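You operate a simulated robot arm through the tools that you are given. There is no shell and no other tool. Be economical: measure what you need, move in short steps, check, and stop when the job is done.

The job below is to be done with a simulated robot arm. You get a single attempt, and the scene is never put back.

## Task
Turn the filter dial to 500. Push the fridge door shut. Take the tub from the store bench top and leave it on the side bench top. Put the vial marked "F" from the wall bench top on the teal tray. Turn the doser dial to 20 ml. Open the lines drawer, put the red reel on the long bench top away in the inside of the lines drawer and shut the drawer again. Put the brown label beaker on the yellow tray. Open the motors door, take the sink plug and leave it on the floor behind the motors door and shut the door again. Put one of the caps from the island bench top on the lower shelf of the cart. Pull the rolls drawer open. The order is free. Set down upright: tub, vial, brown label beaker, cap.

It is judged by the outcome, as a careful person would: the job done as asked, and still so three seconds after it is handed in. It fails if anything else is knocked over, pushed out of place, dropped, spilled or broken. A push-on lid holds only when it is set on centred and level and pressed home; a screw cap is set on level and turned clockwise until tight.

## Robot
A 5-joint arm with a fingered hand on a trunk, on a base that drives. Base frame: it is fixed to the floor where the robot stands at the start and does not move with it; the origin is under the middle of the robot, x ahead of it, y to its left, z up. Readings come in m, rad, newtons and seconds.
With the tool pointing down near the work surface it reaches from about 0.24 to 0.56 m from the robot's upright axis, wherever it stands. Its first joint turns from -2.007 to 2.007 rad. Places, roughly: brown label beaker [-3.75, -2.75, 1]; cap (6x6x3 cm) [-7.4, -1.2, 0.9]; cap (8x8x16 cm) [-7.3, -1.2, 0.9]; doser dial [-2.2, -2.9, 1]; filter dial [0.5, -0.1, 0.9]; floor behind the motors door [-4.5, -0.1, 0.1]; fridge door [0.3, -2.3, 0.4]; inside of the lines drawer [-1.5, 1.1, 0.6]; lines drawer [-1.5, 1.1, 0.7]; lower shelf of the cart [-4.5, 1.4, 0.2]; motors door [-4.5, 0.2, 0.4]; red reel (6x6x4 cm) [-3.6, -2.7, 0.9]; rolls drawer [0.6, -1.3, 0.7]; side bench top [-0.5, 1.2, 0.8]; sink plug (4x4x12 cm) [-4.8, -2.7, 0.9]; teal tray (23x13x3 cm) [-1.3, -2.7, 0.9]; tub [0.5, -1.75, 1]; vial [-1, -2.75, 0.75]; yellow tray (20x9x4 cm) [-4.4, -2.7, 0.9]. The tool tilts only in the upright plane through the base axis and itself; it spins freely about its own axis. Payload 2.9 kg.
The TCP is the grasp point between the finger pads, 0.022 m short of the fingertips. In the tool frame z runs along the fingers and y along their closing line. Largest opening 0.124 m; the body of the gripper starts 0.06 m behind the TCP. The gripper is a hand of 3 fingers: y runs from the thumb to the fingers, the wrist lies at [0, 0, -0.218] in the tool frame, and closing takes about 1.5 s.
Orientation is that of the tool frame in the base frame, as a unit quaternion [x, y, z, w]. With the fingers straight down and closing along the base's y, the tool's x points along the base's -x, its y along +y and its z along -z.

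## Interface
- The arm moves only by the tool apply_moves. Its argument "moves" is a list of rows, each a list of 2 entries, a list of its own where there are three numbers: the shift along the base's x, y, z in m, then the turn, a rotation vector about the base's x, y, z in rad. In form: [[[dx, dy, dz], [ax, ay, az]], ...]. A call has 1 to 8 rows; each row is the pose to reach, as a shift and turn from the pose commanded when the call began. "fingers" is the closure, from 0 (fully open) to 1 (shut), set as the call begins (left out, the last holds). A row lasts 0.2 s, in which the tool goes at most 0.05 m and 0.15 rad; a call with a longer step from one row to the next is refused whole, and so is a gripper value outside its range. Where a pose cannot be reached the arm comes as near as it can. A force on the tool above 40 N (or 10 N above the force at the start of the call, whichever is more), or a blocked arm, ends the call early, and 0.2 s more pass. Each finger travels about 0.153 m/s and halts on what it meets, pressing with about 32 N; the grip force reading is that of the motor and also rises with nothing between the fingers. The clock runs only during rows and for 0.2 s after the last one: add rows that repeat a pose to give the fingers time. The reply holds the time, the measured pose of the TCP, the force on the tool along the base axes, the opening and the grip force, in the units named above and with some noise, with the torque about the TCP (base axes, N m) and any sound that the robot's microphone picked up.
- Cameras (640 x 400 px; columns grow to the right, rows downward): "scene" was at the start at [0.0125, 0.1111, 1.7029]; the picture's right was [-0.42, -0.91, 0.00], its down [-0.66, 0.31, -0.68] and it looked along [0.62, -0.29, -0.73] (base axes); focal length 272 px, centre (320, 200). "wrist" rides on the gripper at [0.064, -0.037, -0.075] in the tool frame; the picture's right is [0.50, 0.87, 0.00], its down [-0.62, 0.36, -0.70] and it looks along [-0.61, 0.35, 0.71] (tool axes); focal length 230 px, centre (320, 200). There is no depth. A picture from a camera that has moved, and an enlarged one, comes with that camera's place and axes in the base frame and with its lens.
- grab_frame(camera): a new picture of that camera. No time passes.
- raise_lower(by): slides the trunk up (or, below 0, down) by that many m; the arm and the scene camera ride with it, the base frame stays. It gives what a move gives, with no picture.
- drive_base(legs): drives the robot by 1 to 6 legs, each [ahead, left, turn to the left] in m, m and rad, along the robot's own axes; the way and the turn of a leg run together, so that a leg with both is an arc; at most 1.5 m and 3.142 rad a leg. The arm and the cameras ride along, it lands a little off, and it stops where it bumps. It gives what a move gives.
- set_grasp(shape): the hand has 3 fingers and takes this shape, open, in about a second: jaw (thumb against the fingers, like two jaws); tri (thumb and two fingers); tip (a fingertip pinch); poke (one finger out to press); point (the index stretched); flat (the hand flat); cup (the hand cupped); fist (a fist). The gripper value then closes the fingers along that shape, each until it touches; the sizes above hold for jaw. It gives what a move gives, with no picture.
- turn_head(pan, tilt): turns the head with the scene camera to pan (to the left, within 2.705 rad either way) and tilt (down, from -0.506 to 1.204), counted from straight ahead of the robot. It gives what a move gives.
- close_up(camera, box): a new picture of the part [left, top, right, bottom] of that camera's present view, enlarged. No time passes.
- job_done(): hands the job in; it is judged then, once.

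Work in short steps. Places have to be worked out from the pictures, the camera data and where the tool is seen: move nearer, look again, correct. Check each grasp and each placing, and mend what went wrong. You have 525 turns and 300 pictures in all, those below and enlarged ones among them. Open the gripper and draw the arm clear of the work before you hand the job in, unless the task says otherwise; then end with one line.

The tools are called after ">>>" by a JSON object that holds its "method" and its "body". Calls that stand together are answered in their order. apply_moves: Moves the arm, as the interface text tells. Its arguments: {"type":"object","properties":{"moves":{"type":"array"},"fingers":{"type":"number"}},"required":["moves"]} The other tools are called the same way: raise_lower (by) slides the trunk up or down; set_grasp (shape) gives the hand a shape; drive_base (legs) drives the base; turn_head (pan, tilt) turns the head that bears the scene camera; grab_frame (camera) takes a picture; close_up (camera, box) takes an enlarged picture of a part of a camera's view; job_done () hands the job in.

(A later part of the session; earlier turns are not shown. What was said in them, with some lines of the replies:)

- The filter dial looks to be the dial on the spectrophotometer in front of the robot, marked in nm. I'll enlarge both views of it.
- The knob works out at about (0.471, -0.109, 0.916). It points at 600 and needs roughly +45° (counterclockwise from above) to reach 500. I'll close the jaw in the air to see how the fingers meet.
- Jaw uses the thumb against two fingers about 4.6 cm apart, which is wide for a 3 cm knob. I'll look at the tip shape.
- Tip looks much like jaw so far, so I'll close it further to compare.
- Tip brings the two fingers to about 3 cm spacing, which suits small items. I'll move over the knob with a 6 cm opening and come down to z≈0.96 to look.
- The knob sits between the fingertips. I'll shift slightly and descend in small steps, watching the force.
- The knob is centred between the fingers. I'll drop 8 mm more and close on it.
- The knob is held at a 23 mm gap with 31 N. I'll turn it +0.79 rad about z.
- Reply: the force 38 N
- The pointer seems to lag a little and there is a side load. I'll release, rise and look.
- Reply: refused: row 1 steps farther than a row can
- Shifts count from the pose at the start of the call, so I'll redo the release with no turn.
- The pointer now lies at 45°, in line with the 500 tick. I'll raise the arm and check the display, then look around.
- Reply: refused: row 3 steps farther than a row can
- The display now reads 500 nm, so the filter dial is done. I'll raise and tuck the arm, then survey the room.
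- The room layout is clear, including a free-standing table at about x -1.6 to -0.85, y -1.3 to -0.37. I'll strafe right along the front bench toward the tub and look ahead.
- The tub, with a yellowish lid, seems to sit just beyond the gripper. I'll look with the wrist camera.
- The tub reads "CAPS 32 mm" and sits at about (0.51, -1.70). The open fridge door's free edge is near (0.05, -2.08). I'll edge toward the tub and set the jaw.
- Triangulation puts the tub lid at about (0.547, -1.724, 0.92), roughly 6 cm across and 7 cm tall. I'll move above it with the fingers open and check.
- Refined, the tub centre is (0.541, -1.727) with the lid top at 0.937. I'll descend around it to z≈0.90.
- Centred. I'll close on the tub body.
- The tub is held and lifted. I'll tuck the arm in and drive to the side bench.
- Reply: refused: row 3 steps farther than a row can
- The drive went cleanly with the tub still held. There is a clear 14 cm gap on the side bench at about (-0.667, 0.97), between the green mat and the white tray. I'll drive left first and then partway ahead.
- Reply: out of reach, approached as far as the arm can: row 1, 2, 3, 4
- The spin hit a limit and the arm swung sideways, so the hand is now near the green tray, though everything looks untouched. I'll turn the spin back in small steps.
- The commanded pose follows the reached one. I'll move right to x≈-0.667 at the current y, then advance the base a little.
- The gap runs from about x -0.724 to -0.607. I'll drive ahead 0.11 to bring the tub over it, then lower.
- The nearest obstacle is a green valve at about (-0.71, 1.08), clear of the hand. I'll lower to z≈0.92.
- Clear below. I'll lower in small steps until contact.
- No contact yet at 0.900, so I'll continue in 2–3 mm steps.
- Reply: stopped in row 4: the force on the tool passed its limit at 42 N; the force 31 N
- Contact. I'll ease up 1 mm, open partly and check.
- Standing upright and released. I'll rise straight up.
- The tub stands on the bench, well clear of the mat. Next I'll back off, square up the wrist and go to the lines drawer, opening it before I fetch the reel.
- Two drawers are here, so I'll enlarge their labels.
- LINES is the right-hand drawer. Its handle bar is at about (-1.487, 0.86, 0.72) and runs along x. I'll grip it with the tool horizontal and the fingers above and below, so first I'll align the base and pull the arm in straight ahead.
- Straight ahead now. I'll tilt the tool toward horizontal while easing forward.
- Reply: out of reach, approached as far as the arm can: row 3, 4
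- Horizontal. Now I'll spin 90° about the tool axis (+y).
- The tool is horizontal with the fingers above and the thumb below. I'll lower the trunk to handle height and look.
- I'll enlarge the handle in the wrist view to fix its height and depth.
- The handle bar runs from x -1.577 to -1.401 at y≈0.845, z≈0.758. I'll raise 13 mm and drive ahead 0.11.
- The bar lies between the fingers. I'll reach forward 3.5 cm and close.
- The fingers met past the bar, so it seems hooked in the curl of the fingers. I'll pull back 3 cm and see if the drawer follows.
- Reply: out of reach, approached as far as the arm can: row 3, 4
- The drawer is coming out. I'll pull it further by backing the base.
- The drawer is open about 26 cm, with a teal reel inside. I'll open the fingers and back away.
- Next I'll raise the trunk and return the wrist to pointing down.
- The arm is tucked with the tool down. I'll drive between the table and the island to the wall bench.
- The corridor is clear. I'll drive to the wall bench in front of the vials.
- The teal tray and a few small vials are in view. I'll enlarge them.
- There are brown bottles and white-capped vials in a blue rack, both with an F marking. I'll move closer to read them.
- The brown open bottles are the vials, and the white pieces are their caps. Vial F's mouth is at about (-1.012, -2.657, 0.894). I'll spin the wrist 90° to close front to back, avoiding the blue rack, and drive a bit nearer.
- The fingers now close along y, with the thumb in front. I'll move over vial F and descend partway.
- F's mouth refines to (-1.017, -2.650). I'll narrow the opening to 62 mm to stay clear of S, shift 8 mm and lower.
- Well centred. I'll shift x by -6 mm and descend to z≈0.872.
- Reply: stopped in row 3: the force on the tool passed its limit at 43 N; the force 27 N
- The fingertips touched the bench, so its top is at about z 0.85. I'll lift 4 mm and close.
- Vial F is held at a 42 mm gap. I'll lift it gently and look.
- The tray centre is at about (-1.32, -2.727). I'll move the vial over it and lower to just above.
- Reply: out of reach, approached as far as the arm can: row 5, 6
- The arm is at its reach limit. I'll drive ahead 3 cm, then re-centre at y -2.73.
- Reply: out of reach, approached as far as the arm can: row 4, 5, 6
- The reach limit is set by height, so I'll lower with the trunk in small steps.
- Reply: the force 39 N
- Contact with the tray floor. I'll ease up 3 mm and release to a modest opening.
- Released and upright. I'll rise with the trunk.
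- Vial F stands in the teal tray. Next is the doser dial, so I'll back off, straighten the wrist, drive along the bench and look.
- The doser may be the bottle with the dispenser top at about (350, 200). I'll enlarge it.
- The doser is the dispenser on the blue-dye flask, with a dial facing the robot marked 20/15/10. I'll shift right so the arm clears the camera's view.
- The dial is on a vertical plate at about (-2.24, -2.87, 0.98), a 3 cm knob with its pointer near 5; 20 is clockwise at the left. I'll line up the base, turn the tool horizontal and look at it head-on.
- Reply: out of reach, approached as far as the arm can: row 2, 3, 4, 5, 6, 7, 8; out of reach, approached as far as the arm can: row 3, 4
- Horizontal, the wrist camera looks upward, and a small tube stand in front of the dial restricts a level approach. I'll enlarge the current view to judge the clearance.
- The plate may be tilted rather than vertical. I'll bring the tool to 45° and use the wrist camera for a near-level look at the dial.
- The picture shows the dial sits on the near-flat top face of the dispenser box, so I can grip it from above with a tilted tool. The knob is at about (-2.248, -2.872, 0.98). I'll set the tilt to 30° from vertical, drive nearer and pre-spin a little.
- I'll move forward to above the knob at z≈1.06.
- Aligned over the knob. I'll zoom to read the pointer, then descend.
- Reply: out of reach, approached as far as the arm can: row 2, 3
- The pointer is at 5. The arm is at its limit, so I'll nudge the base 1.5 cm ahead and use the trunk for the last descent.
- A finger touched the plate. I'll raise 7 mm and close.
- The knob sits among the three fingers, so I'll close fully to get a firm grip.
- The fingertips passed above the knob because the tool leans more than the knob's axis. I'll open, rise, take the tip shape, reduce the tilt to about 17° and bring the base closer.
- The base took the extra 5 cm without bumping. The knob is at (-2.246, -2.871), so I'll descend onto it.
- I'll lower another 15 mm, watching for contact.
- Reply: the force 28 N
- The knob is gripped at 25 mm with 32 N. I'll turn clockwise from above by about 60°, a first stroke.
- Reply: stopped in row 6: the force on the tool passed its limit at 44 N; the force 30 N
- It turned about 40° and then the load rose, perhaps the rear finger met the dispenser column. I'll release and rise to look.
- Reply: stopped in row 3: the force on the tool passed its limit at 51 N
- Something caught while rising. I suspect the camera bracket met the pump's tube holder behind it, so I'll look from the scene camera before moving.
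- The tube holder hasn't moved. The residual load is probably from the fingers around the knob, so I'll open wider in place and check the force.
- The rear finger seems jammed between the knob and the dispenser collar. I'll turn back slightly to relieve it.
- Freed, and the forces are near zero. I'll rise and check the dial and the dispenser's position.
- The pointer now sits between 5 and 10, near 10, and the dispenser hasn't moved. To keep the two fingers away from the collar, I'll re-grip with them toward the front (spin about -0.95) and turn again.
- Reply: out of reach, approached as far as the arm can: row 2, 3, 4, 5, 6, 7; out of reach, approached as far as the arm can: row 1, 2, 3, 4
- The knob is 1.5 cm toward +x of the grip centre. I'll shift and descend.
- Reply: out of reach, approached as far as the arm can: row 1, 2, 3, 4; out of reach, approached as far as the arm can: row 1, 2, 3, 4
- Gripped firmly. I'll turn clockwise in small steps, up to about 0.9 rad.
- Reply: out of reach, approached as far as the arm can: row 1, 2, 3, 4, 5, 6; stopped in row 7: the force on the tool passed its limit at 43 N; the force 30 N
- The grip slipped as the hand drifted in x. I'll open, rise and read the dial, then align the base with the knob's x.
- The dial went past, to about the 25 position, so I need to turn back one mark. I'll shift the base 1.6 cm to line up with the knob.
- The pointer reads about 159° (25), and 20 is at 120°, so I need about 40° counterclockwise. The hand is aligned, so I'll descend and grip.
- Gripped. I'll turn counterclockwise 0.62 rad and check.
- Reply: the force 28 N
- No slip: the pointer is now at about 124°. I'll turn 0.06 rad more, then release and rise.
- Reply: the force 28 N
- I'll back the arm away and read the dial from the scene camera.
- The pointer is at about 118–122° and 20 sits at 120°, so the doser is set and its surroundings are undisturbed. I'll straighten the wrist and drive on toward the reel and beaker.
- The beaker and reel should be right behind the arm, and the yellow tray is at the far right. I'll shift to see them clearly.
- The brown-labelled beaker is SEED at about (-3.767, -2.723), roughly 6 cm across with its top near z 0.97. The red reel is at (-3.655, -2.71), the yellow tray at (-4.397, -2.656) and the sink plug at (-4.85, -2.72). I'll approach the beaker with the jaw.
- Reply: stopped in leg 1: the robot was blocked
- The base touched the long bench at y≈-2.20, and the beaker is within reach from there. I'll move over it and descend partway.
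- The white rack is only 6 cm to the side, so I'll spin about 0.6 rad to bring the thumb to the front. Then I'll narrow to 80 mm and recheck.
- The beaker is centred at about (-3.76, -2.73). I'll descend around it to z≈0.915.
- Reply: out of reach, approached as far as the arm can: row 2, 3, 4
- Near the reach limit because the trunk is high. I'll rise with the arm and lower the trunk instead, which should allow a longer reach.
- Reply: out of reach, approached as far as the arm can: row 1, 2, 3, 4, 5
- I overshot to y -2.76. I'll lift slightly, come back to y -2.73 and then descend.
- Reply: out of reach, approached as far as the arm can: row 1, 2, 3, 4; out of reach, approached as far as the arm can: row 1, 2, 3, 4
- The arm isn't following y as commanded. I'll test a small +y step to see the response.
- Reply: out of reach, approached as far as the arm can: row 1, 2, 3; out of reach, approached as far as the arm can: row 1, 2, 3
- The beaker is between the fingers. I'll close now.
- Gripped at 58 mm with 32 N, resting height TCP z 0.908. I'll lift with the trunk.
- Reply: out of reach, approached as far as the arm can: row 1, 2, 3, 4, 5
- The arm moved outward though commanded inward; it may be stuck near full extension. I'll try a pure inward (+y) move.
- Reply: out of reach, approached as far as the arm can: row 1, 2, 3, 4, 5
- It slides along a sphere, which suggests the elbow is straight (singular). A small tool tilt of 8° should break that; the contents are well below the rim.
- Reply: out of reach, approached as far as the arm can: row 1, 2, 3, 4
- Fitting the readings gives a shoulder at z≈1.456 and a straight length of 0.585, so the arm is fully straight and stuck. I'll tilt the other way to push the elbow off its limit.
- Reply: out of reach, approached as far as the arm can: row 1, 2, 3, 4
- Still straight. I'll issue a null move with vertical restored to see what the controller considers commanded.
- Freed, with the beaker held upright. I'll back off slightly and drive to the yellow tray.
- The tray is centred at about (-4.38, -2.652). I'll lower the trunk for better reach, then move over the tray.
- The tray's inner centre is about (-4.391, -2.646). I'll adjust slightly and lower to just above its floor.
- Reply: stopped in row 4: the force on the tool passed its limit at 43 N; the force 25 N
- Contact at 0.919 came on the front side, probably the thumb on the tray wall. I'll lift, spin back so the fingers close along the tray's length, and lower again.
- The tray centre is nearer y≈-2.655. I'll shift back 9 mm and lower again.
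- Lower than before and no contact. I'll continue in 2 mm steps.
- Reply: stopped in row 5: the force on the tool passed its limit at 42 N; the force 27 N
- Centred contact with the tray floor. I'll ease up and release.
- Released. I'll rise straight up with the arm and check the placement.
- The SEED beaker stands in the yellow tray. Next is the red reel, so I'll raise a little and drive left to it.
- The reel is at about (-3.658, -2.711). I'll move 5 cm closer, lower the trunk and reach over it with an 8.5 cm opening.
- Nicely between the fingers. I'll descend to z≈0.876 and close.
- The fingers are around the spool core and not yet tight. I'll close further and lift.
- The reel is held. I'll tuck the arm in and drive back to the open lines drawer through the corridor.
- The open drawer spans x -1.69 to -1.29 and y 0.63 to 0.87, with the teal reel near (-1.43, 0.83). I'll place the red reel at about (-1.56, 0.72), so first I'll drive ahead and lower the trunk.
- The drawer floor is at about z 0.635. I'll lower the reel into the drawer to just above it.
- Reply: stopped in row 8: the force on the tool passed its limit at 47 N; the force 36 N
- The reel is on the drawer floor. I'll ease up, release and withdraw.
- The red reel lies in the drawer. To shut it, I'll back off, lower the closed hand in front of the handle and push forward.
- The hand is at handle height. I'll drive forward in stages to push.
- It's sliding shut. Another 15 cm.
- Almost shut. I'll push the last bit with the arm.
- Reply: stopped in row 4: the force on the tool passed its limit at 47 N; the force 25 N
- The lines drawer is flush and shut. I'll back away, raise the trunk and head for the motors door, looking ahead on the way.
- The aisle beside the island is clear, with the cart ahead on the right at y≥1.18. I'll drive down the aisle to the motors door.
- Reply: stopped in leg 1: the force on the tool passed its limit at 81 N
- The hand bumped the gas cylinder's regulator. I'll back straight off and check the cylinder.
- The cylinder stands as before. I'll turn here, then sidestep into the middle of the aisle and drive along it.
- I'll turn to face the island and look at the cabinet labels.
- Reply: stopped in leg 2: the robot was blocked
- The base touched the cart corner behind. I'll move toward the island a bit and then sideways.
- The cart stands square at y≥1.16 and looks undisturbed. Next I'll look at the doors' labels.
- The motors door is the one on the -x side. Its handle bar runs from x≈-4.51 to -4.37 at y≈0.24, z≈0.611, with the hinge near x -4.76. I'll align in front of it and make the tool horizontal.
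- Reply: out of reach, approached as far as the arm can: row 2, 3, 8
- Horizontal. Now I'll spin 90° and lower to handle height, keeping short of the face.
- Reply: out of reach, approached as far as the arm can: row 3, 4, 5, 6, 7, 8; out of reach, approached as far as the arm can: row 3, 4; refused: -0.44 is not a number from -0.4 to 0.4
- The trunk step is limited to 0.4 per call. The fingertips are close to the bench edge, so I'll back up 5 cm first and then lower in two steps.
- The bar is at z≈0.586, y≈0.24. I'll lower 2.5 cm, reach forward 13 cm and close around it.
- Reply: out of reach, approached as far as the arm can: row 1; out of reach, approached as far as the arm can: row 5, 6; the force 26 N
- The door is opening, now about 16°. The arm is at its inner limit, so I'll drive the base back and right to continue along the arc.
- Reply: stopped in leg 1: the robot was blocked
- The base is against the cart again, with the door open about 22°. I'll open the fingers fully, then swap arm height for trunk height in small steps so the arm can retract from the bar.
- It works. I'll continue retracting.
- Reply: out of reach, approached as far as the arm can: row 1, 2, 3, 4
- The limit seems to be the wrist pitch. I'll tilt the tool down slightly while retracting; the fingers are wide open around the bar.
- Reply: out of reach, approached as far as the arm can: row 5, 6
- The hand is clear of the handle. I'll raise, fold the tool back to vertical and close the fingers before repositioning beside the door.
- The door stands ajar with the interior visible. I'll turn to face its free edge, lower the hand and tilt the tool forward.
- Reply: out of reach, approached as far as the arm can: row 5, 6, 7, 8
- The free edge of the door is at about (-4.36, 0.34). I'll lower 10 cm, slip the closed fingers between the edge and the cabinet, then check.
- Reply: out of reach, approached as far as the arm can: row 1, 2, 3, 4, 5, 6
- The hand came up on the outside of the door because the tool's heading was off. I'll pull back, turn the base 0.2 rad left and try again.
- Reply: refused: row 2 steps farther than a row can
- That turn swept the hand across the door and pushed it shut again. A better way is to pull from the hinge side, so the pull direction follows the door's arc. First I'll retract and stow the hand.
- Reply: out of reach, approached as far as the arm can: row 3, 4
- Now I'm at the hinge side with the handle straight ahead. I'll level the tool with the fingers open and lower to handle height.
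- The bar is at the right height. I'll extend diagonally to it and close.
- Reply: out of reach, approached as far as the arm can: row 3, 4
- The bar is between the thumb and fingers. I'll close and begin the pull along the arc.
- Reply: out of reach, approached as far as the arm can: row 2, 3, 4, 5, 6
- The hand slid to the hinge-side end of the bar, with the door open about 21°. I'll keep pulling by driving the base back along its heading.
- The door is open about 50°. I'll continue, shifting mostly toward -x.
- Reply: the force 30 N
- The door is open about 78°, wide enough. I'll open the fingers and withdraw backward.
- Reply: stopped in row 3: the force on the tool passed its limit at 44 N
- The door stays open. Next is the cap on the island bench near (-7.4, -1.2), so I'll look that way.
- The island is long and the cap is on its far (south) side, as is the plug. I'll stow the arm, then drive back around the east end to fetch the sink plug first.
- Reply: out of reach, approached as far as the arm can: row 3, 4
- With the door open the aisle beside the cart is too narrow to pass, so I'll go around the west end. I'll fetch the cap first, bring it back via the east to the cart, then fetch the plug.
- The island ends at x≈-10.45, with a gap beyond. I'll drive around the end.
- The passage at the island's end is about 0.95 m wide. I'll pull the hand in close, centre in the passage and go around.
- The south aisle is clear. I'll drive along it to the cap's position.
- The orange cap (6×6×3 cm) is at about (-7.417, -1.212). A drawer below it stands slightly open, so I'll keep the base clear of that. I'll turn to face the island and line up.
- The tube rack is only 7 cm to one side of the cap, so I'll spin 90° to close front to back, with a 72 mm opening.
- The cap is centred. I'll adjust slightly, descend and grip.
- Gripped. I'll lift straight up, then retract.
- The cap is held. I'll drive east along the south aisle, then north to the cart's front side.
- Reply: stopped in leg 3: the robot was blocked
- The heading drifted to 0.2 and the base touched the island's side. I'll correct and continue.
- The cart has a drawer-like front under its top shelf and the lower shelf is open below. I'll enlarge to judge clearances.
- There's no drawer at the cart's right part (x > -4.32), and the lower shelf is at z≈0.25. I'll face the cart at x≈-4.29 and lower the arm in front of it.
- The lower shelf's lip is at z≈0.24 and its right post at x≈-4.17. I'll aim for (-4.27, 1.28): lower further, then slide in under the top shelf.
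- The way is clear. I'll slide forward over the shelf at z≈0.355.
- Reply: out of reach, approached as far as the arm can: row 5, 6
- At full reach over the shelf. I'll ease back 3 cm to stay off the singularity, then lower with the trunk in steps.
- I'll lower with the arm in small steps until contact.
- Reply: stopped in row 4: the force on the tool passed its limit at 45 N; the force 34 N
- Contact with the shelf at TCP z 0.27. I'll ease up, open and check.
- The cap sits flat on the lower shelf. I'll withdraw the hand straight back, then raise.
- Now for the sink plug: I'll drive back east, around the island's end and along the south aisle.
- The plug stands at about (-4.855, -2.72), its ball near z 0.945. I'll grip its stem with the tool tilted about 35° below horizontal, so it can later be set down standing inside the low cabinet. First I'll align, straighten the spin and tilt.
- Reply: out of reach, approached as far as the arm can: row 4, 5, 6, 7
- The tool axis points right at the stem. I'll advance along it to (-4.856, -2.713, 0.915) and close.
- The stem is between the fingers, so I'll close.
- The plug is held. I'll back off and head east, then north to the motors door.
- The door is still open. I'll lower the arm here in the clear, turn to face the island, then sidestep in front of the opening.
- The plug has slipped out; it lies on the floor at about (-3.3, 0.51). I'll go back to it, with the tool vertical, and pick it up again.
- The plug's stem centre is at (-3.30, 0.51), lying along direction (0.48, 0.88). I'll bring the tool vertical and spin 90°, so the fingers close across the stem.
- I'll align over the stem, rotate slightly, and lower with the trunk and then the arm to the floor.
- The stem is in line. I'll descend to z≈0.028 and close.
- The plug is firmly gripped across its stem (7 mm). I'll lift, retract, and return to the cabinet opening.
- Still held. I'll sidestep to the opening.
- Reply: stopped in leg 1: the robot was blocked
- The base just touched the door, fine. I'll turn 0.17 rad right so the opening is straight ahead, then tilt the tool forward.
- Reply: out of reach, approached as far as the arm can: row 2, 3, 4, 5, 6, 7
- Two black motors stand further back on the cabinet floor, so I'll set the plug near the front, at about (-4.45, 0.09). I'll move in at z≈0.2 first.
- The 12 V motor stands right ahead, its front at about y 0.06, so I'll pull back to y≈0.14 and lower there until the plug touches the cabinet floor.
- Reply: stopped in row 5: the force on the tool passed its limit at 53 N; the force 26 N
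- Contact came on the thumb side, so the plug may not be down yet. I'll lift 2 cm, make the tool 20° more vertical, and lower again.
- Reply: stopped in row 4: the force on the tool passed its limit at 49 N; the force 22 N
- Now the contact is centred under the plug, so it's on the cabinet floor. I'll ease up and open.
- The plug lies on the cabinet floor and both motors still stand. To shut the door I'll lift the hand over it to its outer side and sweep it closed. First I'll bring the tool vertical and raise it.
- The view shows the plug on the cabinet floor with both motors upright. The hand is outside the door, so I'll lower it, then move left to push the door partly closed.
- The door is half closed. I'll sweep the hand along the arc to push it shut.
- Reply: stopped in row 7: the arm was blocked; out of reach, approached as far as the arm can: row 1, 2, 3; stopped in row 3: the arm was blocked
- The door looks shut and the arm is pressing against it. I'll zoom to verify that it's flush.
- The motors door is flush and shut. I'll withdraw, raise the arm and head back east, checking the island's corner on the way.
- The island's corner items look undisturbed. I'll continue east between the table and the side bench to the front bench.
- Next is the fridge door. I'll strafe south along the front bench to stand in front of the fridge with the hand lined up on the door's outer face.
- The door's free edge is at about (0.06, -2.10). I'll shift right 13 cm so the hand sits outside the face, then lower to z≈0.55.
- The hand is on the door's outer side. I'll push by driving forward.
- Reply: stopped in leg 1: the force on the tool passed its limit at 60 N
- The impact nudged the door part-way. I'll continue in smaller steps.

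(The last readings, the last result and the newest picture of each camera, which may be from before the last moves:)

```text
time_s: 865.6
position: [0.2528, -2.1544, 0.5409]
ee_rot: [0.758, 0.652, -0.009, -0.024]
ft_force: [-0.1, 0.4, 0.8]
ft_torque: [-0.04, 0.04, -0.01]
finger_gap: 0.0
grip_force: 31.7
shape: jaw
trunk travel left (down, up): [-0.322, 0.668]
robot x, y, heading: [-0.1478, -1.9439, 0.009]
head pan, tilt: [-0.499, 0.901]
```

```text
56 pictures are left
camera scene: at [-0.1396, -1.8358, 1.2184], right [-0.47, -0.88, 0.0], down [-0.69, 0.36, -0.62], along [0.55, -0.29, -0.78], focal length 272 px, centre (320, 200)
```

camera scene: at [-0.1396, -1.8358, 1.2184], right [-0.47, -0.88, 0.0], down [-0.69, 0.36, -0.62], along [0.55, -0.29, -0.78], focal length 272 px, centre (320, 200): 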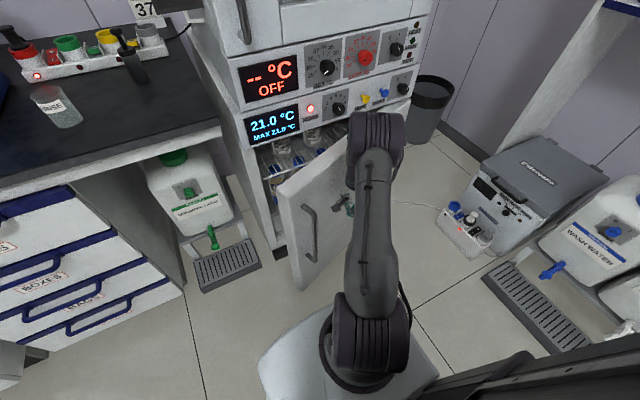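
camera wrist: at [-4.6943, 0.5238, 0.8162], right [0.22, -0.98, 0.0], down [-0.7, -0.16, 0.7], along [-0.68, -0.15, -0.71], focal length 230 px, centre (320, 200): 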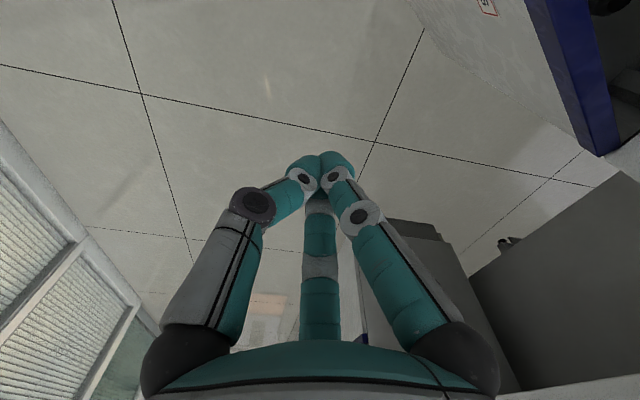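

>>> {"method": "drive_base", "body": {"legs": [[0.1, 0, 0]]}}

>>> {"method": "apply_moves", "body": {"moves": [[[0.02, 0, 0], [0, 0, 0]], [[0.04, 0, 0], [0, 0, 0]], [[0.06, 0, 0], [0, 0, 0]], [[0.08, 0, 0], [0, 0, 0]], [[0.1, 0, 0], [0, 0, 0]], [[0.12, 0, 0], [0, 0, 0]], [[0.14, 0, 0], [0, 0, 0]]]}}

>>> {"method": "grab_frame", "body": {"camera": "scene"}}

```text
time_s: 866.8
position: [0.3501, -2.1534, 0.5398]
ee_rot: [0.758, 0.652, -0.007, -0.025]
ft_force: [-0.5, 0.5, -0.5]
ft_torque: [0.0, 0.01, 0.01]
finger_gap: 0.0
grip_force: 32.1
shape: jaw
trunk travel left (down, up): [-0.322, 0.668]
robot x, y, heading: [-0.0448, -1.9406, 0.013]
head pan, tilt: [-0.499, 0.901]
```

```text
time_s: 868.0
position: [0.4057, -2.1471, 0.5519]
ee_rot: [0.76, 0.65, -0.024, -0.023]
ft_force: [-10.9, -4.1, 7.2]
ft_torque: [0.32, -1.1, -0.28]
finger_gap: 0.0
grip_force: 31.6
shape: jaw
trunk travel left (down, up): [-0.322, 0.668]
robot x, y, heading: [-0.0596, -1.9452, 0.002]
head pan, tilt: [-0.499, 0.901]
stopped in row 6: the force on the tool passed its limit at 64 N (the readings are from after the stop); the commanded pose is now the measured one
```

```text
55 pictures are left
camera scene: at [-0.0953, -1.7801, 1.2171], right [-0.48, -0.88, 0.03], down [-0.67, 0.34, -0.66], along [0.57, -0.33, -0.75], focal length 272 px, centre (320, 200)
```

scene: 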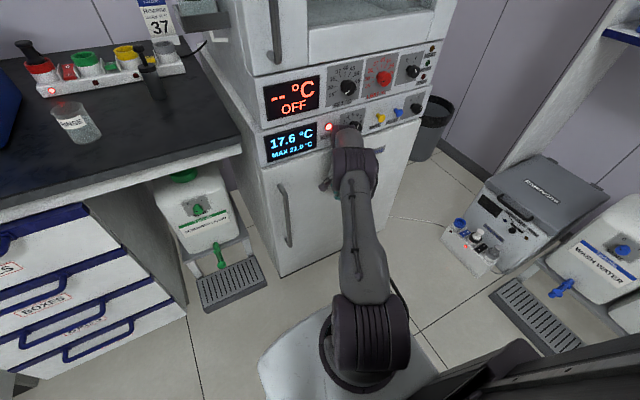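

The fridge door is shut, and its display is already cooling (17.6 °C). I'll retract the arm straight back.

>>> {"method": "apply_moves", "body": {"moves": [[[-0.03, 0, 0], [0, 0, 0]], [[-0.06, 0, 0], [0, 0, 0]], [[-0.09, 0, 0], [0, 0, 0]]]}}

>>> {"method": "drive_base", "body": {"legs": [[-0.25, 0, 0]]}}

>>> {"method": "turn_head", "body": {"pan": -0.3, "tilt": 0.75}}

>>> {"method": "grab_frame", "body": {"camera": "scene"}}

```text
time_s: 868.3
position: [0.3817, -2.1572, 0.51]
ee_rot: [0.756, 0.649, -0.036, -0.081]
ft_force: [4.4, -2.9, 1.9]
ft_torque: [0.19, 0.35, -0.01]
finger_gap: 0.0001
grip_force: 32.3
shape: jaw
trunk travel left (down, up): [-0.322, 0.668]
robot x, y, heading: [-0.0617, -1.9403, 0.001]
head pan, tilt: [-0.499, 0.901]
stopped in row 1: the arm was blocked; the commanded pose is now the measured one
```

```text
time_s: 869.1
position: [0.3801, -2.1926, 0.4922]
ee_rot: [0.766, 0.635, -0.028, -0.093]
ft_force: [0.7, -0.3, 0.3]
ft_torque: [-0.01, -0.07, 0.01]
finger_gap: 0.0
grip_force: 32.4
shape: jaw
trunk travel left (down, up): [-0.322, 0.668]
robot x, y, heading: [-0.0689, -1.9443, -0.012]
head pan, tilt: [-0.499, 0.901]
stopped in leg 1: the robot was blocked; the commanded pose is now the measured one
```

```text
time_s: 869.8
position: [0.3822, -2.1918, 0.4937]
ee_rot: [0.765, 0.636, -0.027, -0.093]
ft_force: [-0.4, 0.2, -0.7]
ft_torque: [0.03, 0.0, -0.02]
finger_gap: 0.0001
grip_force: 32.1
shape: jaw
trunk travel left (down, up): [-0.322, 0.668]
robot x, y, heading: [-0.0729, -1.9473, -0.012]
head pan, tilt: [-0.3, 0.75]
```

```text
54 pictures are left
camera scene: at [-0.0538, -1.8289, 1.2307], right [-0.31, -0.95, -0.01], down [-0.65, 0.21, -0.73], along [0.7, -0.22, -0.68], focal length 272 px, centre (320, 200)
```

scene: 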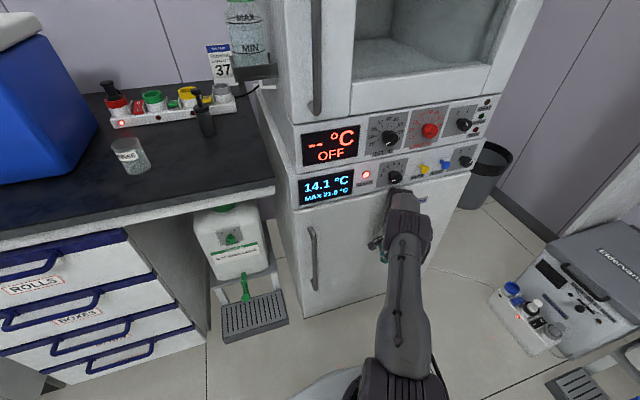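

The wrist seems wedged under the control panel's edge. I'll lower the trunk a little before backing out.

>>> {"method": "raise_lower", "body": {"by": -0.06}}

>>> {"method": "close_up", "body": {"camera": "scene", "box": [280, 100, 480, 320]}}

```text
time_s: 870.8
position: [0.3811, -2.1847, 0.4378]
ee_rot: [0.764, 0.639, -0.029, -0.087]
ft_force: [-0.2, 0.0, -0.3]
ft_torque: [0.05, 0.02, 0.03]
finger_gap: 0.0002
grip_force: 31.7
shape: jaw
trunk travel left (down, up): [-0.262, 0.728]
robot x, y, heading: [-0.0679, -1.9424, -0.007]
head pan, tilt: [-0.3, 0.75]
```

```text
1.82 times, centred on (380, 210) of scene
camera zoom: at [-0.0579, -1.8201, 1.1699], right [-0.31, -0.95, 0.0], down [-0.64, 0.21, -0.74], along [0.7, -0.23, -0.67], focal length 494 px, centre (211, 182)
```

zoom: 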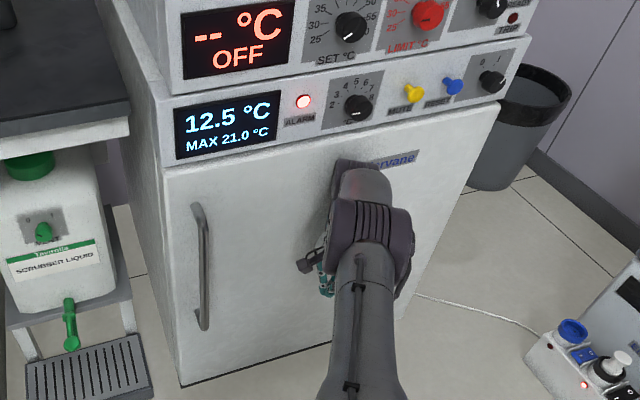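

Free now. I'll back out.

>>> {"method": "drive_base", "body": {"legs": [[-0.15, 0, 0]]}}

>>> {"method": "grab_frame", "body": {"camera": "scene"}}

```text
time_s: 872.2
position: [0.2306, -2.1871, 0.4321]
ee_rot: [0.764, 0.638, -0.03, -0.091]
ft_force: [0.1, 1.2, -0.6]
ft_torque: [0.02, -0.01, -0.02]
finger_gap: 0.0
grip_force: 31.8
shape: jaw
trunk travel left (down, up): [-0.262, 0.728]
robot x, y, heading: [-0.2215, -1.939, -0.009]
head pan, tilt: [-0.3, 0.75]
```

```text
52 pictures are left
camera scene: at [-0.1997, -1.8226, 1.1704], right [-0.31, -0.95, 0.0], down [-0.65, 0.21, -0.73], along [0.7, -0.23, -0.68], focal length 272 px, centre (320, 200)
```

scene: 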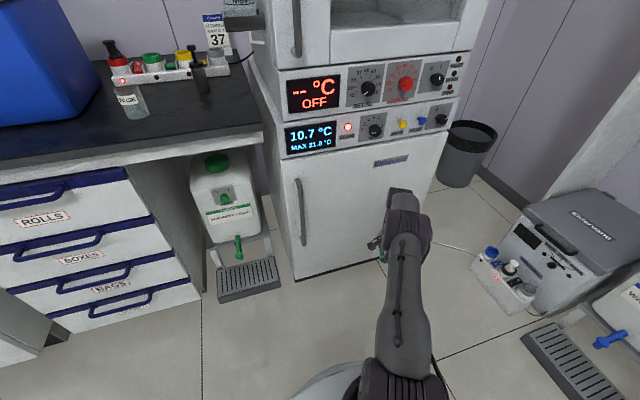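

The fridge door is closed. Next is the rolls drawer: I'll back up, slide left to face it and square up the tool.

>>> {"method": "drive_base", "body": {"legs": [[-0.12, 0, 0], [0, 0.58, 0]]}}

>>> {"method": "raise_lower", "body": {"by": 0.4}}

>>> {"method": "apply_moves", "body": {"moves": [[[-0.01, 0.04, 0], [-0.05, -0.08, 0.04]], [[-0.02, 0.08, 0], [-0.1, -0.16, 0.08]], [[-0.03, 0.12, 0], [-0.1, -0.16, 0.12]], [[-0.04, 0.16, 0], [-0.1, -0.16, 0.15]], [[-0.05, 0.2, 0], [-0.1, -0.16, 0.18]], [[-0.05, 0.24, 0], [-0.1, -0.16, 0.18]]]}}

>>> {"method": "turn_head", "body": {"pan": 0.15, "tilt": 0.9}}

>>> {"method": "grab_frame", "body": {"camera": "scene"}}

```text
time_s: 876.4
position: [0.1167, -1.59, 0.4327]
ee_rot: [0.761, 0.642, -0.032, -0.09]
ft_force: [0.7, 0.4, -0.4]
ft_torque: [-0.01, -0.01, 0.01]
finger_gap: 0.0001
grip_force: 32.1
shape: jaw
trunk travel left (down, up): [-0.262, 0.728]
robot x, y, heading: [-0.3367, -1.3501, -0.002]
head pan, tilt: [-0.3, 0.75]
```

```text
time_s: 880.2
position: [0.1158, -1.5901, 0.8326]
ee_rot: [0.761, 0.641, -0.031, -0.091]
ft_force: [0.5, 0.3, 0.1]
ft_torque: [-0.03, 0.0, -0.03]
finger_gap: 0.0
grip_force: 31.2
shape: jaw
trunk travel left (down, up): [-0.662, 0.328]
robot x, y, heading: [-0.3415, -1.3522, -0.001]
head pan, tilt: [-0.3, 0.75]
```

```text
time_s: 881.6
position: [0.0645, -1.3531, 0.8329]
ee_rot: [0.704, 0.711, -0.004, -0.005]
ft_force: [0.4, 0.8, -0.8]
ft_torque: [-0.01, -0.03, -0.02]
finger_gap: 0.0001
grip_force: 32.2
shape: jaw
trunk travel left (down, up): [-0.662, 0.328]
robot x, y, heading: [-0.34, -1.3515, -0.004]
head pan, tilt: [-0.3, 0.75]
```

```text
time_s: 882.5
position: [0.0636, -1.3528, 0.8328]
ee_rot: [0.704, 0.71, -0.004, -0.004]
ft_force: [0.5, 0.8, 0.0]
ft_torque: [-0.06, 0.02, 0.02]
finger_gap: 0.0
grip_force: 31.9
shape: jaw
trunk travel left (down, up): [-0.662, 0.328]
robot x, y, heading: [-0.341, -1.3504, -0.002]
head pan, tilt: [0.15, 0.901]
```

```text
51 pictures are left
camera scene: at [-0.3235, -1.1959, 1.5585], right [0.15, -0.99, 0.0], down [-0.78, -0.12, -0.62], along [0.61, 0.09, -0.78], focal length 272 px, centre (320, 200)
```

scene: 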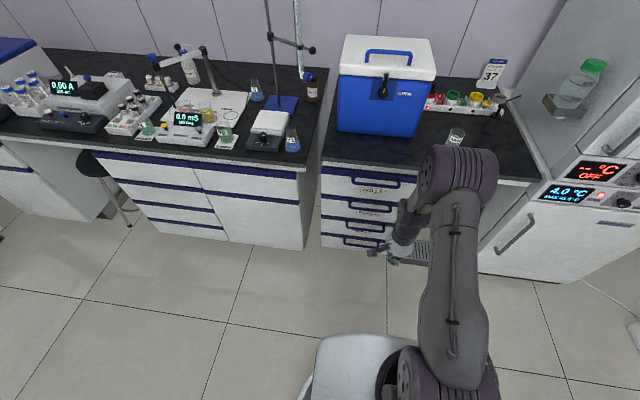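

Squared up facing the drawers. I'll align with the ROLLS handle and tilt the tool to horizontal, with fingers above and below.

>>> {"method": "drive_base", "body": {"legs": [[0, 0.05, 0]]}}

>>> {"method": "apply_moves", "body": {"moves": [[[0.01, 0, 0], [0, -0.14, 0]], [[0.02, 0, 0], [0, -0.28, 0]], [[0.03, 0, 0], [0, -0.42, 0]], [[0.04, 0, 0], [0, -0.56, 0]], [[0.05, 0, 0], [0, -0.7, 0]], [[0.06, 0, 0], [0, -0.84, 0]], [[0.07, 0, 0], [0, -0.98, 0]], [[0.08, 0, 0], [0, -1.12, 0]]], "fingers": 0.3}}

>>> {"method": "apply_moves", "body": {"moves": [[[0.01, 0, 0], [0, -0.14, 0]], [[0.02, 0, 0], [0, -0.28, 0]], [[0.02, 0, 0], [0, -0.42, 0]], [[0.02, 0, 0], [0, -0.445, 0]]]}}

>>> {"method": "raise_lower", "body": {"by": -0.06}}

>>> {"method": "grab_frame", "body": {"camera": "wrist"}}

```text
time_s: 883.4
position: [0.0649, -1.3047, 0.8325]
ee_rot: [0.704, 0.71, -0.005, -0.004]
ft_force: [-0.3, -0.7, -0.4]
ft_torque: [-0.04, -0.01, 0.01]
finger_gap: 0.0
grip_force: 32.1
shape: jaw
trunk travel left (down, up): [-0.662, 0.328]
robot x, y, heading: [-0.3377, -1.302, -0.003]
head pan, tilt: [0.15, 0.901]
```

```text
time_s: 885.2
position: [0.1449, -1.3045, 0.8342]
ee_rot: [0.598, 0.604, 0.369, 0.375]
ft_force: [0.6, 0.1, 0.5]
ft_torque: [0.01, 0.04, 0.02]
finger_gap: 0.0871
grip_force: 0.1
shape: jaw
trunk travel left (down, up): [-0.662, 0.328]
robot x, y, heading: [-0.3378, -1.3054, -0.003]
head pan, tilt: [0.15, 0.901]
```

```text
time_s: 886.2
position: [0.1632, -1.3042, 0.8329]
ee_rot: [0.503, 0.505, 0.493, 0.499]
ft_force: [0.2, 0.3, -0.5]
ft_torque: [-0.02, -0.01, 0.01]
finger_gap: 0.0871
grip_force: 0.0
shape: jaw
trunk travel left (down, up): [-0.662, 0.328]
robot x, y, heading: [-0.3369, -1.305, 0.002]
head pan, tilt: [0.15, 0.901]
```

```text
time_s: 887.2
position: [0.1649, -1.3044, 0.7719]
ee_rot: [0.502, 0.506, 0.493, 0.498]
ft_force: [-0.2, 0.2, 0.5]
ft_torque: [-0.03, 0.01, 0.0]
finger_gap: 0.087
grip_force: 0.0
shape: jaw
trunk travel left (down, up): [-0.602, 0.388]
robot x, y, heading: [-0.3383, -1.3018, -0.008]
head pan, tilt: [0.15, 0.901]
```

```text
50 pictures are left
camera wrist: at [0.088, -1.2405, 0.7355], right [0.02, 0.51, 0.86], down [-0.7, -0.61, 0.37], along [0.72, -0.61, 0.34], focal length 230 px, centre (320, 200)
```

wrist: 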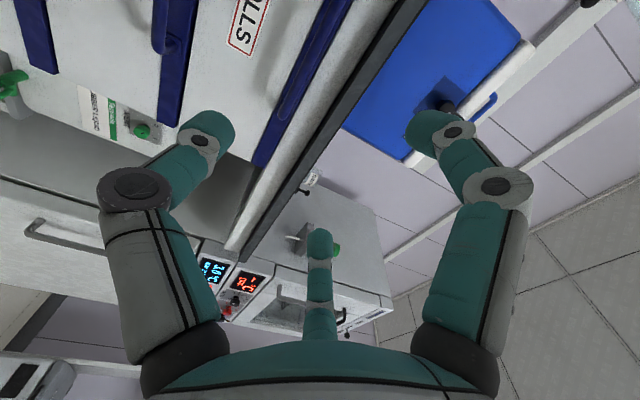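

>>> {"method": "close_up", "body": {"camera": "wrist", "box": [140, 0, 400, 170]}}

>>> {"method": "close_up", "body": {"camera": "scene", "box": [310, 140, 450, 240]}}

```text
2.35 times, centred on (270, 85) of wrist
camera zoom: at [0.088, -1.2405, 0.7355], right [0.02, 0.51, 0.86], down [-0.7, -0.61, 0.37], along [0.72, -0.61, 0.34], focal length 541 px, centre (438, 471)
```

zoom: 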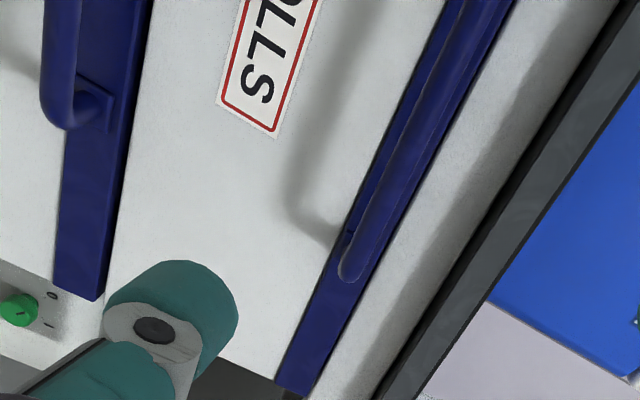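

```text
4.00 times, centred on (380, 190) of scene
camera zoom: at [-0.3236, -1.1474, 1.4984], right [0.15, -0.99, 0.0], down [-0.78, -0.12, -0.62], along [0.61, 0.09, -0.78], focal length 1087 px, centre (80, 240)
```

zoom: 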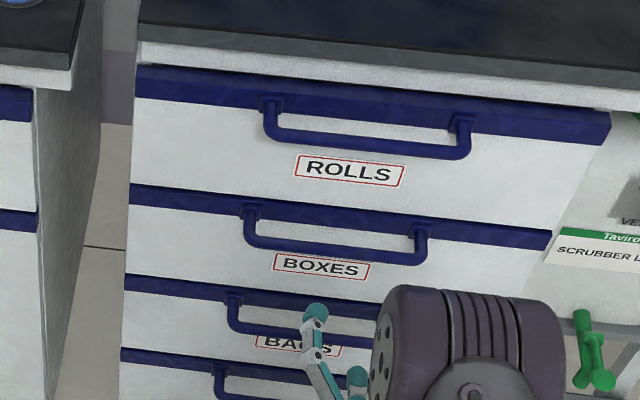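

The bar is at x≈0.407, z≈0.756, centred on y≈-1.31. I'll lower 16 mm, drive ahead 0.15, then reach the rest.

>>> {"method": "apply_moves", "body": {"moves": [[[0, 0, -0.008], [0, 0, 0]], [[0, -0.003, -0.016], [0, 0, 0]], [[0, -0.003, -0.016], [0, 0, 0]]]}}

>>> {"method": "drive_base", "body": {"legs": [[0.15, 0, 0]]}}

>>> {"method": "close_up", "body": {"camera": "wrist", "box": [140, 0, 460, 200]}}

```text
time_s: 888.0
position: [0.1629, -1.3068, 0.7553]
ee_rot: [0.504, 0.506, 0.491, 0.499]
ft_force: [-0.4, 0.3, -0.6]
ft_torque: [-0.02, -0.02, 0.01]
finger_gap: 0.0869
grip_force: 0.0
shape: jaw
trunk travel left (down, up): [-0.602, 0.388]
robot x, y, heading: [-0.3361, -1.3026, -0.001]
head pan, tilt: [0.15, 0.901]
```

```text
time_s: 889.4
position: [0.3167, -1.306, 0.7557]
ee_rot: [0.503, 0.506, 0.491, 0.499]
ft_force: [0.5, 0.2, -0.3]
ft_torque: [0.0, -0.03, 0.01]
finger_gap: 0.0872
grip_force: 0.1
shape: jaw
trunk travel left (down, up): [-0.602, 0.388]
robot x, y, heading: [-0.1886, -1.3016, -0.003]
head pan, tilt: [0.15, 0.901]
```

```text
2.00 times, centred on (300, 100) of wrist
camera zoom: at [0.24, -1.2416, 0.719], right [0.02, 0.51, 0.86], down [-0.7, -0.61, 0.38], along [0.72, -0.61, 0.34], focal length 460 px, centre (360, 400)
```

zoom: 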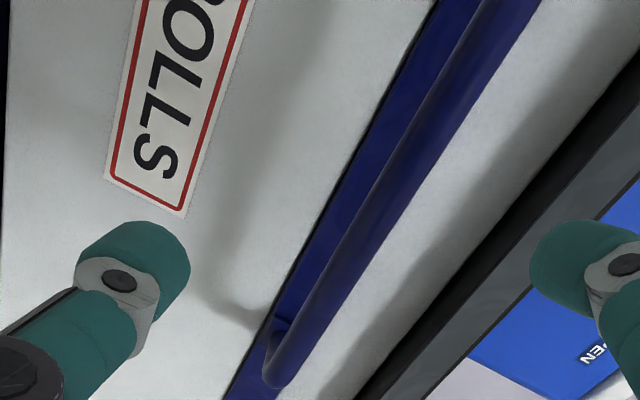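

The bar is between the fingers. I'll reach forward 9 cm, close and pull.

>>> {"method": "apply_moves", "body": {"moves": [[[0.03, 0, 0], [0, 0, 0]], [[0.06, 0, 0], [0, 0, 0]], [[0.085, 0, 0], [0, 0, 0]], [[0.09, 0, 0], [0, 0, 0]]]}}

>>> {"method": "apply_moves", "body": {"moves": [[[0, 0, 0], [0, 0, 0]], [[0, 0, 0], [0, 0, 0]], [[0, 0, 0], [0, 0, 0]], [[0, 0, 0], [0, 0, 0]], [[0, 0, 0], [0, 0, 0]]], "fingers": 0.95}}

>>> {"method": "apply_moves", "body": {"moves": [[[-0.02, 0, 0], [0, 0, 0]], [[-0.04, 0, 0], [0, 0, 0]], [[-0.06, 0, 0], [0, 0, 0]], [[-0.08, 0, 0], [0, 0, 0]]]}}

>>> {"method": "grab_frame", "body": {"camera": "scene"}}

```text
time_s: 890.4
position: [0.4082, -1.3055, 0.7581]
ee_rot: [0.503, 0.506, 0.492, 0.499]
ft_force: [0.4, -0.1, 0.8]
ft_torque: [0.0, 0.03, 0.01]
finger_gap: 0.0869
grip_force: 0.2
shape: jaw
trunk travel left (down, up): [-0.602, 0.388]
robot x, y, heading: [-0.1848, -1.3017, -0.002]
head pan, tilt: [0.15, 0.901]
```

```text
time_s: 891.6
position: [0.4073, -1.3056, 0.7586]
ee_rot: [0.502, 0.506, 0.492, 0.499]
ft_force: [1.2, 0.2, 3.9]
ft_torque: [0.03, 0.0, 0.0]
finger_gap: 0.0069
grip_force: 0.1
shape: jaw
trunk travel left (down, up): [-0.602, 0.388]
robot x, y, heading: [-0.1858, -1.3024, -0.0]
head pan, tilt: [0.15, 0.901]
```

```text
time_s: 892.6
position: [0.3246, -1.3048, 0.7566]
ee_rot: [0.503, 0.505, 0.493, 0.499]
ft_force: [-1.1, -0.7, 10.7]
ft_torque: [0.07, -0.05, -0.01]
finger_gap: 0.0069
grip_force: 0.0
shape: jaw
trunk travel left (down, up): [-0.602, 0.388]
robot x, y, heading: [-0.1861, -1.3068, 0.004]
head pan, tilt: [0.15, 0.901]
```

```text
46 pictures are left
camera scene: at [-0.1734, -1.1475, 1.4985], right [0.15, -0.99, 0.0], down [-0.77, -0.12, -0.62], along [0.62, 0.09, -0.78], focal length 272 px, centre (320, 200)
```

scene: 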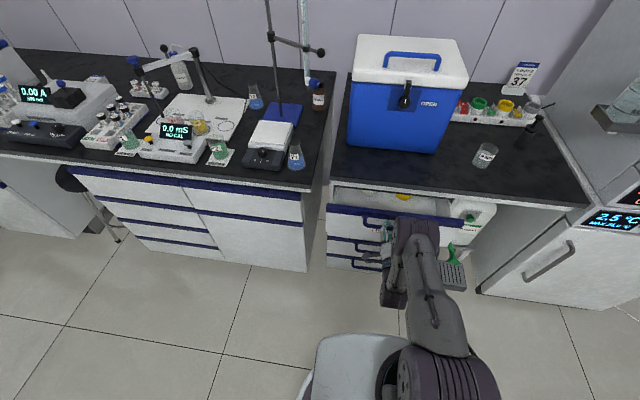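

The drawer is coming. I'll pull it further with the base.

>>> {"method": "drive_base", "body": {"legs": [[-0.22, 0, 0]]}}

>>> {"method": "grab_frame", "body": {"camera": "scene"}}

```text
time_s: 894.3
position: [0.1067, -1.3038, 0.7566]
ee_rot: [0.502, 0.506, 0.493, 0.498]
ft_force: [0.5, -1.9, 9.3]
ft_torque: [0.12, -0.05, 0.0]
finger_gap: 0.007
grip_force: 0.0
shape: jaw
trunk travel left (down, up): [-0.602, 0.388]
robot x, y, heading: [-0.403, -1.3006, 0.009]
head pan, tilt: [0.15, 0.901]
```

```text
45 pictures are left
camera scene: at [-0.392, -1.1481, 1.4985], right [0.15, -0.99, 0.0], down [-0.77, -0.12, -0.62], along [0.61, 0.1, -0.78], focal length 272 px, centre (320, 200)
```

scene: 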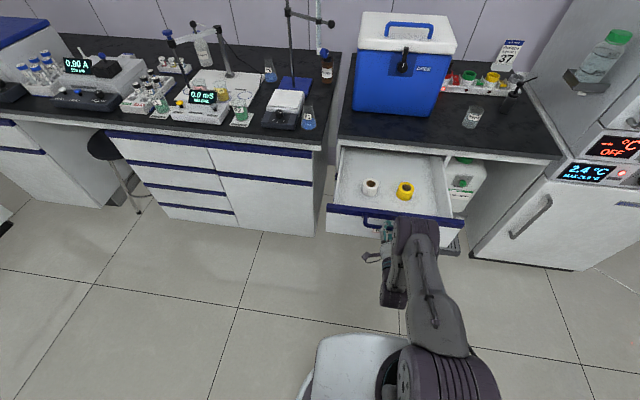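

Open about 28 cm. I'll pull a little more to be sure, then release.

>>> {"method": "drive_base", "body": {"legs": [[-0.05, 0, 0]]}}

>>> {"method": "apply_moves", "body": {"moves": [[[0, 0, 0], [0, 0, 0]], [[0, 0, 0], [0, 0, 0]], [[0, 0, 0], [0, 0, 0]], [[0, 0, 0], [0, 0, 0]]], "fingers": 0.3}}

>>> {"method": "grab_frame", "body": {"camera": "scene"}}

```text
time_s: 895.2
position: [0.0584, -1.3045, 0.7555]
ee_rot: [0.502, 0.507, 0.493, 0.497]
ft_force: [-0.5, -0.7, 2.3]
ft_torque: [0.02, 0.03, -0.01]
finger_gap: 0.0064
grip_force: 0.2
shape: jaw
trunk travel left (down, up): [-0.602, 0.388]
robot x, y, heading: [-0.4552, -1.3023, 0.0]
head pan, tilt: [0.15, 0.901]
```

```text
time_s: 896.2
position: [0.0607, -1.3031, 0.7557]
ee_rot: [0.502, 0.508, 0.492, 0.498]
ft_force: [-0.2, -0.2, 0.7]
ft_torque: [0.01, 0.0, 0.02]
finger_gap: 0.0865
grip_force: 0.1
shape: jaw
trunk travel left (down, up): [-0.602, 0.388]
robot x, y, heading: [-0.4508, -1.3069, 0.002]
head pan, tilt: [0.15, 0.901]
```

```text
44 pictures are left
camera scene: at [-0.4392, -1.148, 1.4984], right [0.15, -0.99, 0.0], down [-0.77, -0.12, -0.62], along [0.61, 0.1, -0.78], focal length 272 px, centre (320, 200)
```

scene: 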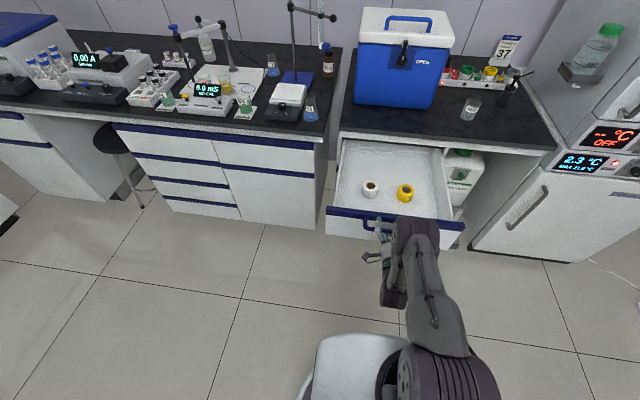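

The drawer is well open with two rolls inside. I'll retract the hand off the bar by tilting slightly and pulling back.

>>> {"method": "apply_moves", "body": {"moves": [[[-0.01, 0, 0], [0, 0.08, 0]], [[-0.02, 0, 0], [0, 0.16, 0]], [[-0.035, 0, 0], [0, 0.26, 0]], [[-0.05, 0, 0], [0, 0.36, 0]], [[-0.07, 0, 0], [0, 0.46, 0]], [[-0.085, 0, 0], [0, 0.5, 0]]]}}

>>> {"method": "grab_frame", "body": {"camera": "wrist"}}

```text
time_s: 897.6
position: [-0.0279, -1.3035, 0.7551]
ee_rot: [0.609, 0.614, 0.353, 0.357]
ft_force: [0.8, -0.3, 0.2]
ft_torque: [-0.01, -0.02, 0.02]
finger_gap: 0.0865
grip_force: 0.1
shape: jaw
trunk travel left (down, up): [-0.602, 0.388]
robot x, y, heading: [-0.4562, -1.3021, 0.005]
head pan, tilt: [0.15, 0.901]
```

```text
43 pictures are left
camera wrist: at [-0.1117, -1.2402, 0.7608], right [0.43, 0.51, 0.75], down [-0.43, -0.61, 0.66], along [0.8, -0.6, -0.04], focal length 230 px, centre (320, 200)
```

wrist: 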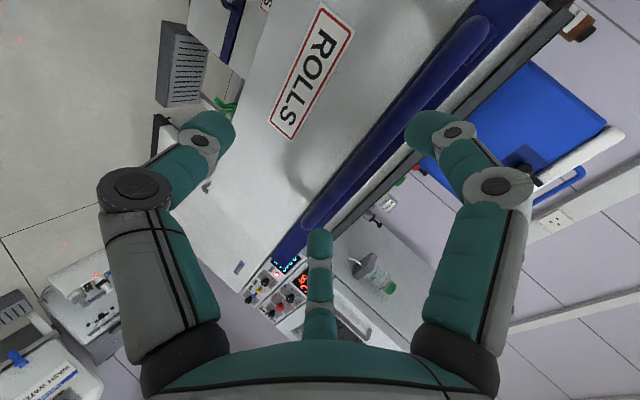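

Clear of the handle. I'll raise the arm away from the work and take one last look around.

>>> {"method": "raise_lower", "body": {"by": 0.3}}

>>> {"method": "apply_moves", "body": {"moves": [[[0, 0, 0], [0, 0.14, 0]], [[0, 0, 0], [0, 0.28, 0]], [[-0.01, 0, 0], [0, 0.42, 0]], [[-0.02, 0, 0], [0, 0.56, 0]], [[-0.02, 0, 0], [0, 0.7, 0]], [[-0.02, 0, 0], [0, 0.84, 0]], [[-0.02, 0, 0], [0, 0.98, 0]], [[-0.02, 0, 0], [0, 1.06, 0]]], "fingers": 0.0}}

>>> {"method": "drive_base", "body": {"legs": [[0, -0.5, 0], [-0.9, 0, 0]]}}

>>> {"method": "turn_head", "body": {"pan": -1.9, "tilt": 0.7}}

>>> {"method": "grab_frame", "body": {"camera": "scene"}}

```text
time_s: 900.6
position: [-0.0267, -1.3034, 1.0561]
ee_rot: [0.609, 0.614, 0.353, 0.357]
ft_force: [-0.5, -0.2, -0.3]
ft_torque: [-0.01, 0.0, 0.0]
finger_gap: 0.0864
grip_force: 0.0
shape: jaw
trunk travel left (down, up): [-0.902, 0.088]
robot x, y, heading: [-0.4553, -1.3083, 0.004]
head pan, tilt: [0.15, 0.901]
```

```text
time_s: 902.4
position: [-0.0455, -1.3037, 1.0553]
ee_rot: [0.703, 0.711, -0.004, -0.004]
ft_force: [-0.1, -0.2, -0.6]
ft_torque: [-0.01, -0.01, 0.0]
finger_gap: 0.1241
grip_force: 0.1
shape: jaw
trunk travel left (down, up): [-0.902, 0.088]
robot x, y, heading: [-0.452, -1.304, 0.004]
head pan, tilt: [0.15, 0.901]
```

```text
time_s: 909.6
position: [-0.9465, -1.8006, 1.0547]
ee_rot: [0.699, 0.715, -0.003, -0.003]
ft_force: [-0.3, -0.5, -0.1]
ft_torque: [0.0, 0.04, 0.02]
finger_gap: 0.1236
grip_force: 0.0
shape: jaw
trunk travel left (down, up): [-0.902, 0.088]
robot x, y, heading: [-1.3512, -1.8054, 0.014]
head pan, tilt: [0.15, 0.901]
```

```text
time_s: 911.6
position: [-0.9462, -1.8013, 1.0551]
ee_rot: [0.699, 0.715, -0.004, -0.004]
ft_force: [-0.3, -0.5, 0.1]
ft_torque: [0.02, 0.01, 0.02]
finger_gap: 0.1241
grip_force: 0.1
shape: jaw
trunk travel left (down, up): [-0.902, 0.088]
robot x, y, heading: [-1.3515, -1.8077, 0.012]
head pan, tilt: [-1.901, 0.7]
```

```text
42 pictures are left
camera scene: at [-1.4417, -1.7443, 1.8146], right [-0.95, 0.31, 0.0], down [0.2, 0.61, -0.76], along [-0.24, -0.73, -0.64], focal length 272 px, centre (320, 200)
```

scene: 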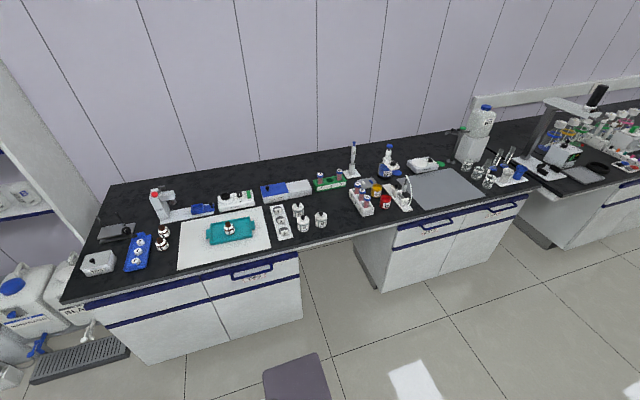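

The bench is in order. I'll take a closer look at the doser dial to confirm the 20 ml setting.

>>> {"method": "drive_base", "body": {"legs": [[-0.8, 0, 0], [0, -0.15, 0]]}}

>>> {"method": "turn_head", "body": {"pan": -1.6, "tilt": 0.8}}

>>> {"method": "grab_frame", "body": {"camera": "scene"}}

```text
time_s: 916.8
position: [-1.7358, -1.9674, 1.0555]
ee_rot: [0.702, 0.712, -0.003, -0.003]
ft_force: [-0.2, -0.1, 0.0]
ft_torque: [-0.01, 0.0, 0.04]
finger_gap: 0.1237
grip_force: 0.0
shape: jaw
trunk travel left (down, up): [-0.902, 0.088]
robot x, y, heading: [-2.144, -1.9704, 0.014]
head pan, tilt: [-1.901, 0.7]
```

```text
time_s: 917.6
position: [-1.7352, -1.9685, 1.0561]
ee_rot: [0.702, 0.712, -0.003, -0.003]
ft_force: [-0.3, -0.4, 0.0]
ft_torque: [0.02, 0.01, -0.01]
finger_gap: 0.1238
grip_force: 0.1
shape: jaw
trunk travel left (down, up): [-0.902, 0.088]
robot x, y, heading: [-2.1419, -1.9669, 0.006]
head pan, tilt: [-1.6, 0.799]
```

```text
41 pictures are left
camera scene: at [-2.2051, -1.9067, 1.8064], right [-1.0, 0.02, 0.0], down [0.02, 0.72, -0.7], along [-0.02, -0.7, -0.72], focal length 272 px, centre (320, 200)
```

scene: 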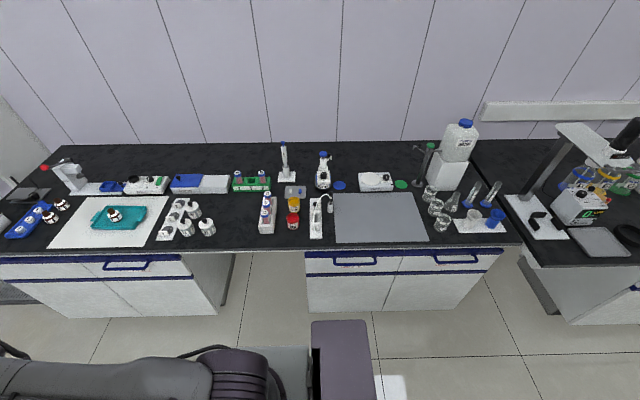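

>>> {"method": "close_up", "body": {"camera": "scene", "box": [308, 164, 338, 192]}}

```text
14.29 times, centred on (323, 178) of scene
camera zoom: at [-2.2051, -1.9067, 1.8064], right [-1.0, 0.02, 0.0], down [0.02, 0.72, -0.7], along [-0.02, -0.7, -0.72], focal length 3883 px, centre (277, 514)
```

zoom: 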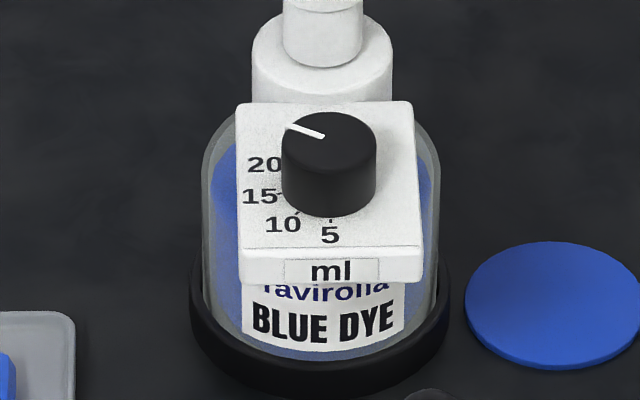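

The pointer measures 120.8° against 120° for the 20 ml mark, so the doser is set correctly. All tasks are done, the gripper is open and the arm is clear.

>>> {"method": "job_done", "body": {}}

```text
The job is handed in.
```

I carried out every task and handed the job in, but I have seen no verdict on the judging. The sink plug slipped out once on the way and I picked it up off the floor. The hand bumped a gas cylinder's regulator and briefly wedged under the fridge's control panel; the cylinder looked undisturbed, but I could not confirm the fridge's dials.
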